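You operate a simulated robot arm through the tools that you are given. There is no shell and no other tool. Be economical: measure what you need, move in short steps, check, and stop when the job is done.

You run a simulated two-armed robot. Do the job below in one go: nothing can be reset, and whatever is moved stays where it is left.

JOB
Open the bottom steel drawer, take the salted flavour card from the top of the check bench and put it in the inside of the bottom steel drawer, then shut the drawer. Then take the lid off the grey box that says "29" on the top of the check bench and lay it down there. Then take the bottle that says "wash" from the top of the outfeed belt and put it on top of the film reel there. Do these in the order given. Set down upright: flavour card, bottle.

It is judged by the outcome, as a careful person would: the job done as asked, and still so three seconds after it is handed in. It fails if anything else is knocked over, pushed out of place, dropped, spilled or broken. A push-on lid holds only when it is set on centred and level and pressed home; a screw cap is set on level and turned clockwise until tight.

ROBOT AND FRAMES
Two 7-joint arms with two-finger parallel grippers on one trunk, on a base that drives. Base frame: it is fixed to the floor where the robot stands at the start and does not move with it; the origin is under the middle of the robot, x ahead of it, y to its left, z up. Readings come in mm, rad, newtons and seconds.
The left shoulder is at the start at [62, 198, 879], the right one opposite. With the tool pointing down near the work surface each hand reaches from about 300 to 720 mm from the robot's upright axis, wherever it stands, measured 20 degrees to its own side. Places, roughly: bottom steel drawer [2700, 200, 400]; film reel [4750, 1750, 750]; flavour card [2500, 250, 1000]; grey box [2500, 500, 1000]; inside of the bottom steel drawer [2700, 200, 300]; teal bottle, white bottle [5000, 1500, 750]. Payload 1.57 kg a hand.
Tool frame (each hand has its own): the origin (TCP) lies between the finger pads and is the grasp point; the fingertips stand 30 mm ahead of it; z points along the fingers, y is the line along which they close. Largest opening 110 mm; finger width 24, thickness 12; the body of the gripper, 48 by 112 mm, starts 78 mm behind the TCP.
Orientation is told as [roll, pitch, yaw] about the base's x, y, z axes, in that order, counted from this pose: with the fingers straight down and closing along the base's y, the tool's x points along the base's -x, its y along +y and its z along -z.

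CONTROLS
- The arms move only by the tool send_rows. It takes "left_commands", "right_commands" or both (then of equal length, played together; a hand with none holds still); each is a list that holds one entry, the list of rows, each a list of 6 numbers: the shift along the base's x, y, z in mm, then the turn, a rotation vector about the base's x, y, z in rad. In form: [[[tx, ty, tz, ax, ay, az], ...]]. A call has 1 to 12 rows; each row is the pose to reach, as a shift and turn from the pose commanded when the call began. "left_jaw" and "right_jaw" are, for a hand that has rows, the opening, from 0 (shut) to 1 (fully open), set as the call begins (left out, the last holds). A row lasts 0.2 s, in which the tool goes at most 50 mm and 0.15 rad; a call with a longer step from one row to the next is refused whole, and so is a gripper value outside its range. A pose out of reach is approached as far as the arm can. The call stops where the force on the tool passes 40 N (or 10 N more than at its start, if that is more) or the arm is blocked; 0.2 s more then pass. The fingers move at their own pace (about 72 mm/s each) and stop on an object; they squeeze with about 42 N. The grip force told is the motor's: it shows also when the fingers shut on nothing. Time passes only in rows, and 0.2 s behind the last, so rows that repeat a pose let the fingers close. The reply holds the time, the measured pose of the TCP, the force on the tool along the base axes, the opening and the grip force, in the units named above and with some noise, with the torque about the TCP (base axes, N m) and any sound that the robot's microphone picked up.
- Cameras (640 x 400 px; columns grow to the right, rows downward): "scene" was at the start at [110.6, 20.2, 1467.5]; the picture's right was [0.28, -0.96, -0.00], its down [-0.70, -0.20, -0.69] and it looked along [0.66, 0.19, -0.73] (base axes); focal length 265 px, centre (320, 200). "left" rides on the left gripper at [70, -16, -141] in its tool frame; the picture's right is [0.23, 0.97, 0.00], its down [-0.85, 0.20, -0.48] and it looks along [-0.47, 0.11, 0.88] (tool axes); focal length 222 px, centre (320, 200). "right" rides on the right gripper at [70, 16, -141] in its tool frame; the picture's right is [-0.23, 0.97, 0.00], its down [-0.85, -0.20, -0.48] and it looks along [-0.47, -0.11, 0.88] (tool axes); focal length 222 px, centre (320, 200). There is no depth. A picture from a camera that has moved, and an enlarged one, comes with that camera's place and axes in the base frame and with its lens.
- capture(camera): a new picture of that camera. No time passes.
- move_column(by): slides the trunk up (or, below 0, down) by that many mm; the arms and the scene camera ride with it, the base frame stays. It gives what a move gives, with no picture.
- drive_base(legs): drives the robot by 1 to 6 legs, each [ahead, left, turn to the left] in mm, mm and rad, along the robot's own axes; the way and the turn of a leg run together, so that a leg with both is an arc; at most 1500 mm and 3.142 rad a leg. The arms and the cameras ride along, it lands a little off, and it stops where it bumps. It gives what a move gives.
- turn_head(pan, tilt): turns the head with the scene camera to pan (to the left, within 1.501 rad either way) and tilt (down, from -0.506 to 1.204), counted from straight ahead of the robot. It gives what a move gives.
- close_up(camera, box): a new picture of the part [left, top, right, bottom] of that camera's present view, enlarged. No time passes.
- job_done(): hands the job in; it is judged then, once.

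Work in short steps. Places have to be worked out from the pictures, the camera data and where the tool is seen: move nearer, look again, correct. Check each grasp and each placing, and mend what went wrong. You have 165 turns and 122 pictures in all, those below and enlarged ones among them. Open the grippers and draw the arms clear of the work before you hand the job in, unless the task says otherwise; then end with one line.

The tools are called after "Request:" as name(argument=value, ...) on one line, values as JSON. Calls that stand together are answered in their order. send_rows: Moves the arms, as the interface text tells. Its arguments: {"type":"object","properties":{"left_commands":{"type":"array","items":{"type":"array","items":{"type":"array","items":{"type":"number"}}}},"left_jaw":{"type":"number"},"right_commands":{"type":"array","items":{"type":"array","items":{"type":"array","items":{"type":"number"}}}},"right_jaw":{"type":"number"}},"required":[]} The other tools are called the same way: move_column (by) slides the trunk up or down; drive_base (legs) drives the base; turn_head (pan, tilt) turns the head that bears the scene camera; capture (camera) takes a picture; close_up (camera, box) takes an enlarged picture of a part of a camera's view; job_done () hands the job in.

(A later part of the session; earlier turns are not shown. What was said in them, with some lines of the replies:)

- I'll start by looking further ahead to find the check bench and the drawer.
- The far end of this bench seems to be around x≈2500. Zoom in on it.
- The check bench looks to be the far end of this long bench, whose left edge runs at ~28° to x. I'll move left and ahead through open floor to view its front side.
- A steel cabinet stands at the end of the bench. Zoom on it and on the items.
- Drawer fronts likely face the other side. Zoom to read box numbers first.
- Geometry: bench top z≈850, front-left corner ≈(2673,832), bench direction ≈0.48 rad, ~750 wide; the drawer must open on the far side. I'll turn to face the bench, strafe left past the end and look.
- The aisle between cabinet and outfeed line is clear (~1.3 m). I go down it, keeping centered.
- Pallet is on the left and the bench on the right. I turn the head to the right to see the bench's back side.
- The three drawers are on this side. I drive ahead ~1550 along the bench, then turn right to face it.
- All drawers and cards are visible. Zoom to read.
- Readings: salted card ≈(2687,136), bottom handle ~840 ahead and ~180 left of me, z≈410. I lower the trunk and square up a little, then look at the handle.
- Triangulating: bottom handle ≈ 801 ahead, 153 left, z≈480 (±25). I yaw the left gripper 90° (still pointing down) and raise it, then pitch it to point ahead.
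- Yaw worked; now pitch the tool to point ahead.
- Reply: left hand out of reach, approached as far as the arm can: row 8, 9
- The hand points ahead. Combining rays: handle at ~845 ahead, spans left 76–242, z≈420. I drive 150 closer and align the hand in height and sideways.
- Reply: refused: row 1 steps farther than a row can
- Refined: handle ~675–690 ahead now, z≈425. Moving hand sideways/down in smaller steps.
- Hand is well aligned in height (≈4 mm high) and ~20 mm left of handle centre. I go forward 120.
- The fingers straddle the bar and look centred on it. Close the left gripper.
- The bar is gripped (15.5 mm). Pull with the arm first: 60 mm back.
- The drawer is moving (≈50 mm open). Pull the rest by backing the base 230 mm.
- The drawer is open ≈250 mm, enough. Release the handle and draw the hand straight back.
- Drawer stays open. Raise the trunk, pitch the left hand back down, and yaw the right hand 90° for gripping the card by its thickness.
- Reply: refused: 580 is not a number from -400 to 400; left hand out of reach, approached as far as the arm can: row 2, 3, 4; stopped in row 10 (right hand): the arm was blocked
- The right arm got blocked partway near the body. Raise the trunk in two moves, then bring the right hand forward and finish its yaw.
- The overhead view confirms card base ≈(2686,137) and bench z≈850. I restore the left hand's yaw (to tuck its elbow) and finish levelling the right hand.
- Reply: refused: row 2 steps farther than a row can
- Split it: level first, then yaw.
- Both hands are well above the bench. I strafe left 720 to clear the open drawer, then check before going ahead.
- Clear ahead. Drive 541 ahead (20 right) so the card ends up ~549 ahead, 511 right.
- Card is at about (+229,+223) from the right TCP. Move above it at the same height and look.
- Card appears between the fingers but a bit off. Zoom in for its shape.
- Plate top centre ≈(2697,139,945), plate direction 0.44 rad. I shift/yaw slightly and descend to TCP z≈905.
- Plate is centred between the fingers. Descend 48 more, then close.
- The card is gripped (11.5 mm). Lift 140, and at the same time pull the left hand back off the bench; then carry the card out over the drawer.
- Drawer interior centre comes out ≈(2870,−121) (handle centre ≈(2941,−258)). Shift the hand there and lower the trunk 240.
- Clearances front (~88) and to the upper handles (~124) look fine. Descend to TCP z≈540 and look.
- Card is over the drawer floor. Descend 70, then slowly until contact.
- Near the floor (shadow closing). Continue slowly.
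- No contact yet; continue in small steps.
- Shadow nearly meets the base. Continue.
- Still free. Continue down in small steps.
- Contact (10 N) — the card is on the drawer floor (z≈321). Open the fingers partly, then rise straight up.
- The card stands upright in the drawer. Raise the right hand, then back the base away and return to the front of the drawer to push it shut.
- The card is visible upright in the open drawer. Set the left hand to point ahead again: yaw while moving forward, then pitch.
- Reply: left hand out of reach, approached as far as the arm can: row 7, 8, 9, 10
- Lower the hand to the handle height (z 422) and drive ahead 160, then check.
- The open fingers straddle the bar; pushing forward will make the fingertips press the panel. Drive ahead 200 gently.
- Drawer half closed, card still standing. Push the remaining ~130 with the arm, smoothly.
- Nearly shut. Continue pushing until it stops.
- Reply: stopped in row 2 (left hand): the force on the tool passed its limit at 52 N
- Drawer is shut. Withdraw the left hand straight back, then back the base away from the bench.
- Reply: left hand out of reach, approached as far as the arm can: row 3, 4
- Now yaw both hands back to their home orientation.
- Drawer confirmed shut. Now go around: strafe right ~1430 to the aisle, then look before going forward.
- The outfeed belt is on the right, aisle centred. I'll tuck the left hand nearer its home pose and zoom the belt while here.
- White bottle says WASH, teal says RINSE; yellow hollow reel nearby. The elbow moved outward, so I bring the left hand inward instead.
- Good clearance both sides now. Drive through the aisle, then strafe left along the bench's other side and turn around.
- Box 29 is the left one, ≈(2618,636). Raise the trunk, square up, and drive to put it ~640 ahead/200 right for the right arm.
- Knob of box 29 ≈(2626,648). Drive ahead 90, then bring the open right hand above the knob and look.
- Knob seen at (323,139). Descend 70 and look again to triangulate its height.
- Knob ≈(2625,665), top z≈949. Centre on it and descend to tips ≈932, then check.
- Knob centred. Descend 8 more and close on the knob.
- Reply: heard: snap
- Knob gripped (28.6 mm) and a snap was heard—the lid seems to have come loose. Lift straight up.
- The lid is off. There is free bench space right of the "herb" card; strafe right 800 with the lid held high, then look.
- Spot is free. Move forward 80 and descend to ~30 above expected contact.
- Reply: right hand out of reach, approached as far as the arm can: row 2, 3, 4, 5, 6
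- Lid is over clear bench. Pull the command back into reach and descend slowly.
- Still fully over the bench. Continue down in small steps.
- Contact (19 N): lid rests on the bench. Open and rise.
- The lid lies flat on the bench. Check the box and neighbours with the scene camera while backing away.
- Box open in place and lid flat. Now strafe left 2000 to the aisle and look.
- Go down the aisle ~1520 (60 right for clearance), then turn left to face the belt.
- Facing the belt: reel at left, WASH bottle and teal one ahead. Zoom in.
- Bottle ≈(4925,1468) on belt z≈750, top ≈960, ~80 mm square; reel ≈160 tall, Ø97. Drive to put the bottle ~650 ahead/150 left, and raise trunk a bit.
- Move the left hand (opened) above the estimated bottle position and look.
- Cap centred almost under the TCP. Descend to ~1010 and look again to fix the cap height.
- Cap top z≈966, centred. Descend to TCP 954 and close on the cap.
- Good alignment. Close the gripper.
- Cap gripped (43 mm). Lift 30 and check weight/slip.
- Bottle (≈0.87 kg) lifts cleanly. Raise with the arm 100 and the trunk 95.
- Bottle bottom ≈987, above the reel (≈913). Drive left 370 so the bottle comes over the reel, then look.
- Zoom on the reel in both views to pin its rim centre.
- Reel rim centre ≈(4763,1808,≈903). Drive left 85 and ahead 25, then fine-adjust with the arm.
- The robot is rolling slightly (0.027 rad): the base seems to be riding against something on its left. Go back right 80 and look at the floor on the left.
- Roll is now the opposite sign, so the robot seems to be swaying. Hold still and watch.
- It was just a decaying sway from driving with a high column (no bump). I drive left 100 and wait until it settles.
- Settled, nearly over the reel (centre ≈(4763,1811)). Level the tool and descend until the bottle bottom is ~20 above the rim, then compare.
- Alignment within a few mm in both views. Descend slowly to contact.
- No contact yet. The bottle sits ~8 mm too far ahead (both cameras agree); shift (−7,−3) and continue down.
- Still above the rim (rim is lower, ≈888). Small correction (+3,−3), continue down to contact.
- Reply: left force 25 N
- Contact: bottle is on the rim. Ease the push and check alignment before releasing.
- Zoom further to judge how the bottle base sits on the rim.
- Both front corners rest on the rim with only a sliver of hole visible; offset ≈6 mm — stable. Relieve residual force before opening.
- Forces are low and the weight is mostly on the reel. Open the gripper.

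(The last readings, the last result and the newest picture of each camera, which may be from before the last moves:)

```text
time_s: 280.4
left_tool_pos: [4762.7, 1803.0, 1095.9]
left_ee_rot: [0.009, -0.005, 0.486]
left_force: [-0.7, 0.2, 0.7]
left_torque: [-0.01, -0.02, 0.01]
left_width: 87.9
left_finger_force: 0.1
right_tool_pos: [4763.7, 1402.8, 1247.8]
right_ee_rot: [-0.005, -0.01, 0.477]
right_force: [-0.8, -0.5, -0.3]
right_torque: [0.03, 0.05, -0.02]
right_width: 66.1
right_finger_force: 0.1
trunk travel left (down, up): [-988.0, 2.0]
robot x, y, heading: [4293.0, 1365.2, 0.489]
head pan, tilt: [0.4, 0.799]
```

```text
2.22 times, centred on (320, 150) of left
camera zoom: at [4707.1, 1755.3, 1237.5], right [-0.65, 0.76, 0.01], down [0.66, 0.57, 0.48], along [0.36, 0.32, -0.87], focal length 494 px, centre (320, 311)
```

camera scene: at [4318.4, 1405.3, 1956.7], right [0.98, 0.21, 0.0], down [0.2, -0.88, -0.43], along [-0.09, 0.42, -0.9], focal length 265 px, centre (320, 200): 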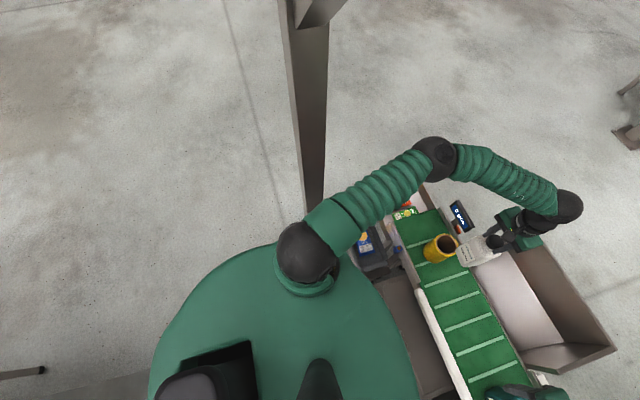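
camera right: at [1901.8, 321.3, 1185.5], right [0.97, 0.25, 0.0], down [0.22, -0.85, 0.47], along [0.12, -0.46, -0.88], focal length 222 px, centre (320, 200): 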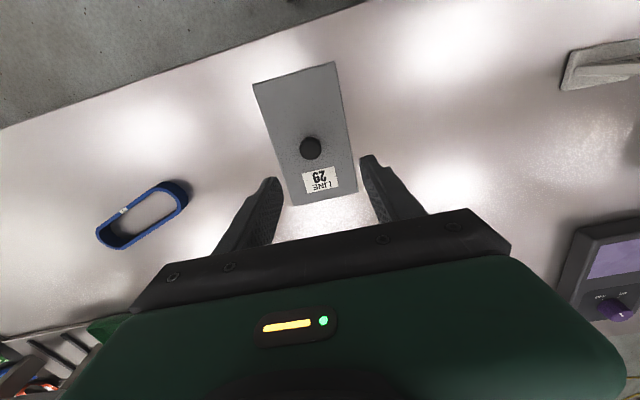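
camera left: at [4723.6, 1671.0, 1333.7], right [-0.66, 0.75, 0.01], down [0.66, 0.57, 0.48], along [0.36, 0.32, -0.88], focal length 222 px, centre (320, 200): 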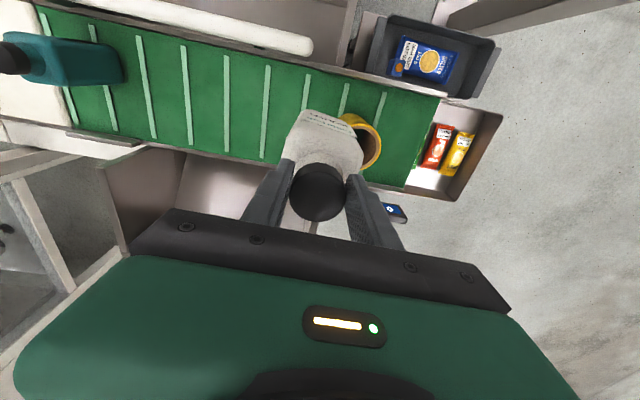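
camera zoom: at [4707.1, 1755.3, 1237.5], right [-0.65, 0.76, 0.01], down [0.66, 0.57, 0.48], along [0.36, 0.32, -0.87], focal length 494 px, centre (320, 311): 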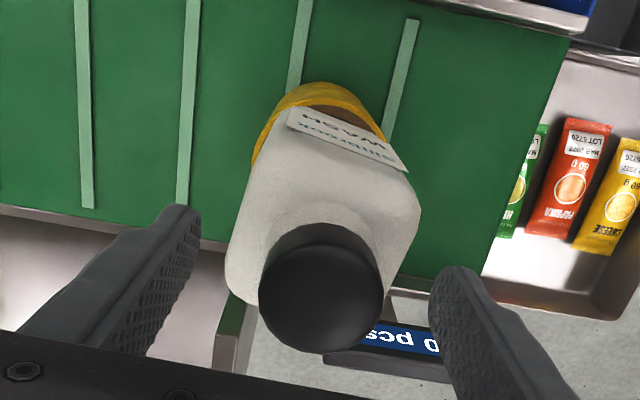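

Released and the bottle stands. Rise straight up and check.

Request:
send_rows(left_commands=[[[0, 0, 10, 0, 0, 0], [0, 0, 30, 0, 0, 0], [0, 0, 55, 0, 0, 0], [0, 0, 80, 0, 0, 0], [0, 0, 80, 0, 0, 0]]])

Request:
close_up(camera="left", box=[220, 60, 420, 240])

Request:
close_up(camera="scene", box=[280, 220, 380, 320])

```text
time_s: 281.6
left_tool_pos: [4760.8, 1806.3, 1175.7]
left_ee_rot: [0.01, -0.006, 0.483]
left_force: [-0.4, 0.2, -0.9]
left_torque: [-0.01, 0.01, 0.0]
left_width: 88.1
left_finger_force: 0.0
right_tool_pos: [4761.9, 1402.5, 1247.9]
right_ee_rot: [-0.004, -0.01, 0.476]
right_force: [0.2, 0.4, 0.6]
right_torque: [-0.02, 0.01, -0.01]
right_width: 65.9
right_finger_force: 0.0
trunk travel left (down, up): [-988.0, 2.0]
robot x, y, heading: [4290.1, 1365.3, 0.485]
head pan, tilt: [0.4, 0.799]
```

```text
2.22 times, centred on (320, 150) of left
camera zoom: at [4707.5, 1756.4, 1317.2], right [-0.65, 0.76, 0.01], down [0.66, 0.57, 0.48], along [0.36, 0.32, -0.88], focal length 494 px, centre (320, 311)
```

zoom: 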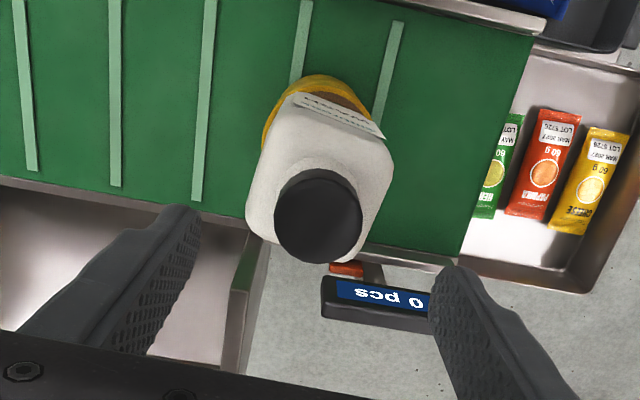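

```text
4.00 times, centred on (330, 270) of scene
camera zoom: at [4372.9, 1443.0, 1981.3], right [0.77, -0.63, 0.0], down [-0.46, -0.56, -0.7], along [0.44, 0.54, -0.72], focal length 1060 px, centre (280, -80)
```

zoom: 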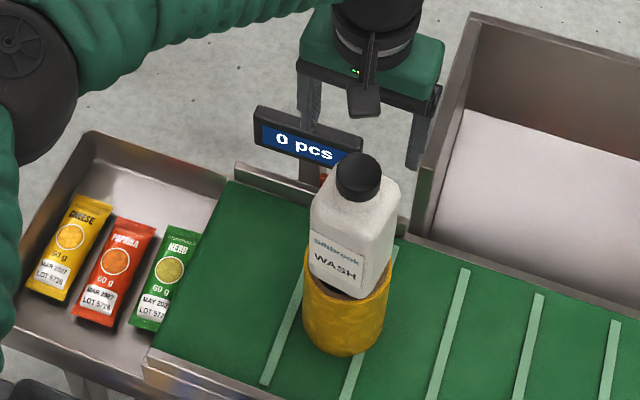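

The bottle stands upright on the reel. Raise a little more, pull the hand back, then back the base off.

Request:
send_rows(left_commands=[[[0, 0, 15, 0, 0, 0], [-18, -9, 15, 0, 0, 0], [-40, -21, 15, 0, 0, 0], [-66, -35, 15, 0, 0, 0], [-97, -51, 15, 0, 0, 0], [-132, -70, 15, 0, 0, 0], [-160, -85, 15, 0, 0, 0]]])

Request:
drive_base(legs=[[-250, -60, 0]])

Request:
capture(camera="scene")

```text
time_s: 283.2
left_tool_pos: [4598.5, 1717.8, 1192.6]
left_ee_rot: [0.009, -0.006, 0.485]
left_force: [0.2, -1.0, 0.2]
left_torque: [-0.02, -0.06, 0.01]
left_width: 88.2
left_finger_force: 0.0
right_tool_pos: [4761.0, 1400.7, 1248.1]
right_ee_rot: [-0.004, -0.009, 0.477]
right_force: [0.1, -1.0, 0.0]
right_torque: [0.02, -0.02, -0.01]
right_width: 66.0
right_finger_force: 0.1
trunk travel left (down, up): [-988.0, 2.0]
robot x, y, heading: [4290.6, 1364.7, 0.484]
head pan, tilt: [0.4, 0.799]
```

```text
time_s: 285.1
left_tool_pos: [4409.4, 1551.6, 1188.8]
left_ee_rot: [0.007, 0.0, 0.486]
left_force: [-0.4, -0.1, 0.3]
left_torque: [-0.02, 0.01, -0.01]
left_width: 88.2
left_finger_force: 0.1
right_tool_pos: [4572.7, 1237.2, 1245.7]
right_ee_rot: [-0.004, -0.005, 0.48]
right_force: [-0.3, 1.0, -0.3]
right_torque: [0.01, 0.02, -0.01]
right_width: 65.9
right_finger_force: 0.1
trunk travel left (down, up): [-988.0, 2.0]
robot x, y, heading: [4095.5, 1192.8, 0.484]
head pan, tilt: [0.4, 0.799]
```

```text
14 pictures are left
camera scene: at [4185.1, 1277.8, 1980.6], right [0.78, -0.63, 0.0], down [-0.46, -0.56, -0.69], along [0.44, 0.54, -0.72], focal length 265 px, centre (320, 200)
```

scene: 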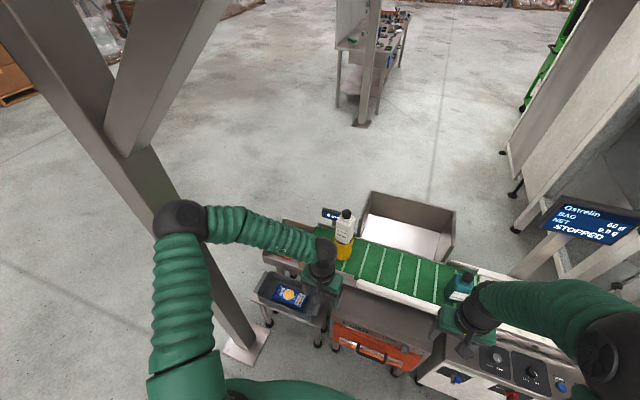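

Everything is in place: the bottle stands on the reel, the grippers are open and the arms are clear. Handing in.

Request:
job_done()

```text
The job is handed in.
```

All three jobs are done in the order given: the salted card is in the bottom drawer and the drawer is shut, the lid from box 29 is lying on the bench, and the "wash" bottle is upright on the film reel. I last saw the card upright just before the drawer closed fully, so I could not check it after that.
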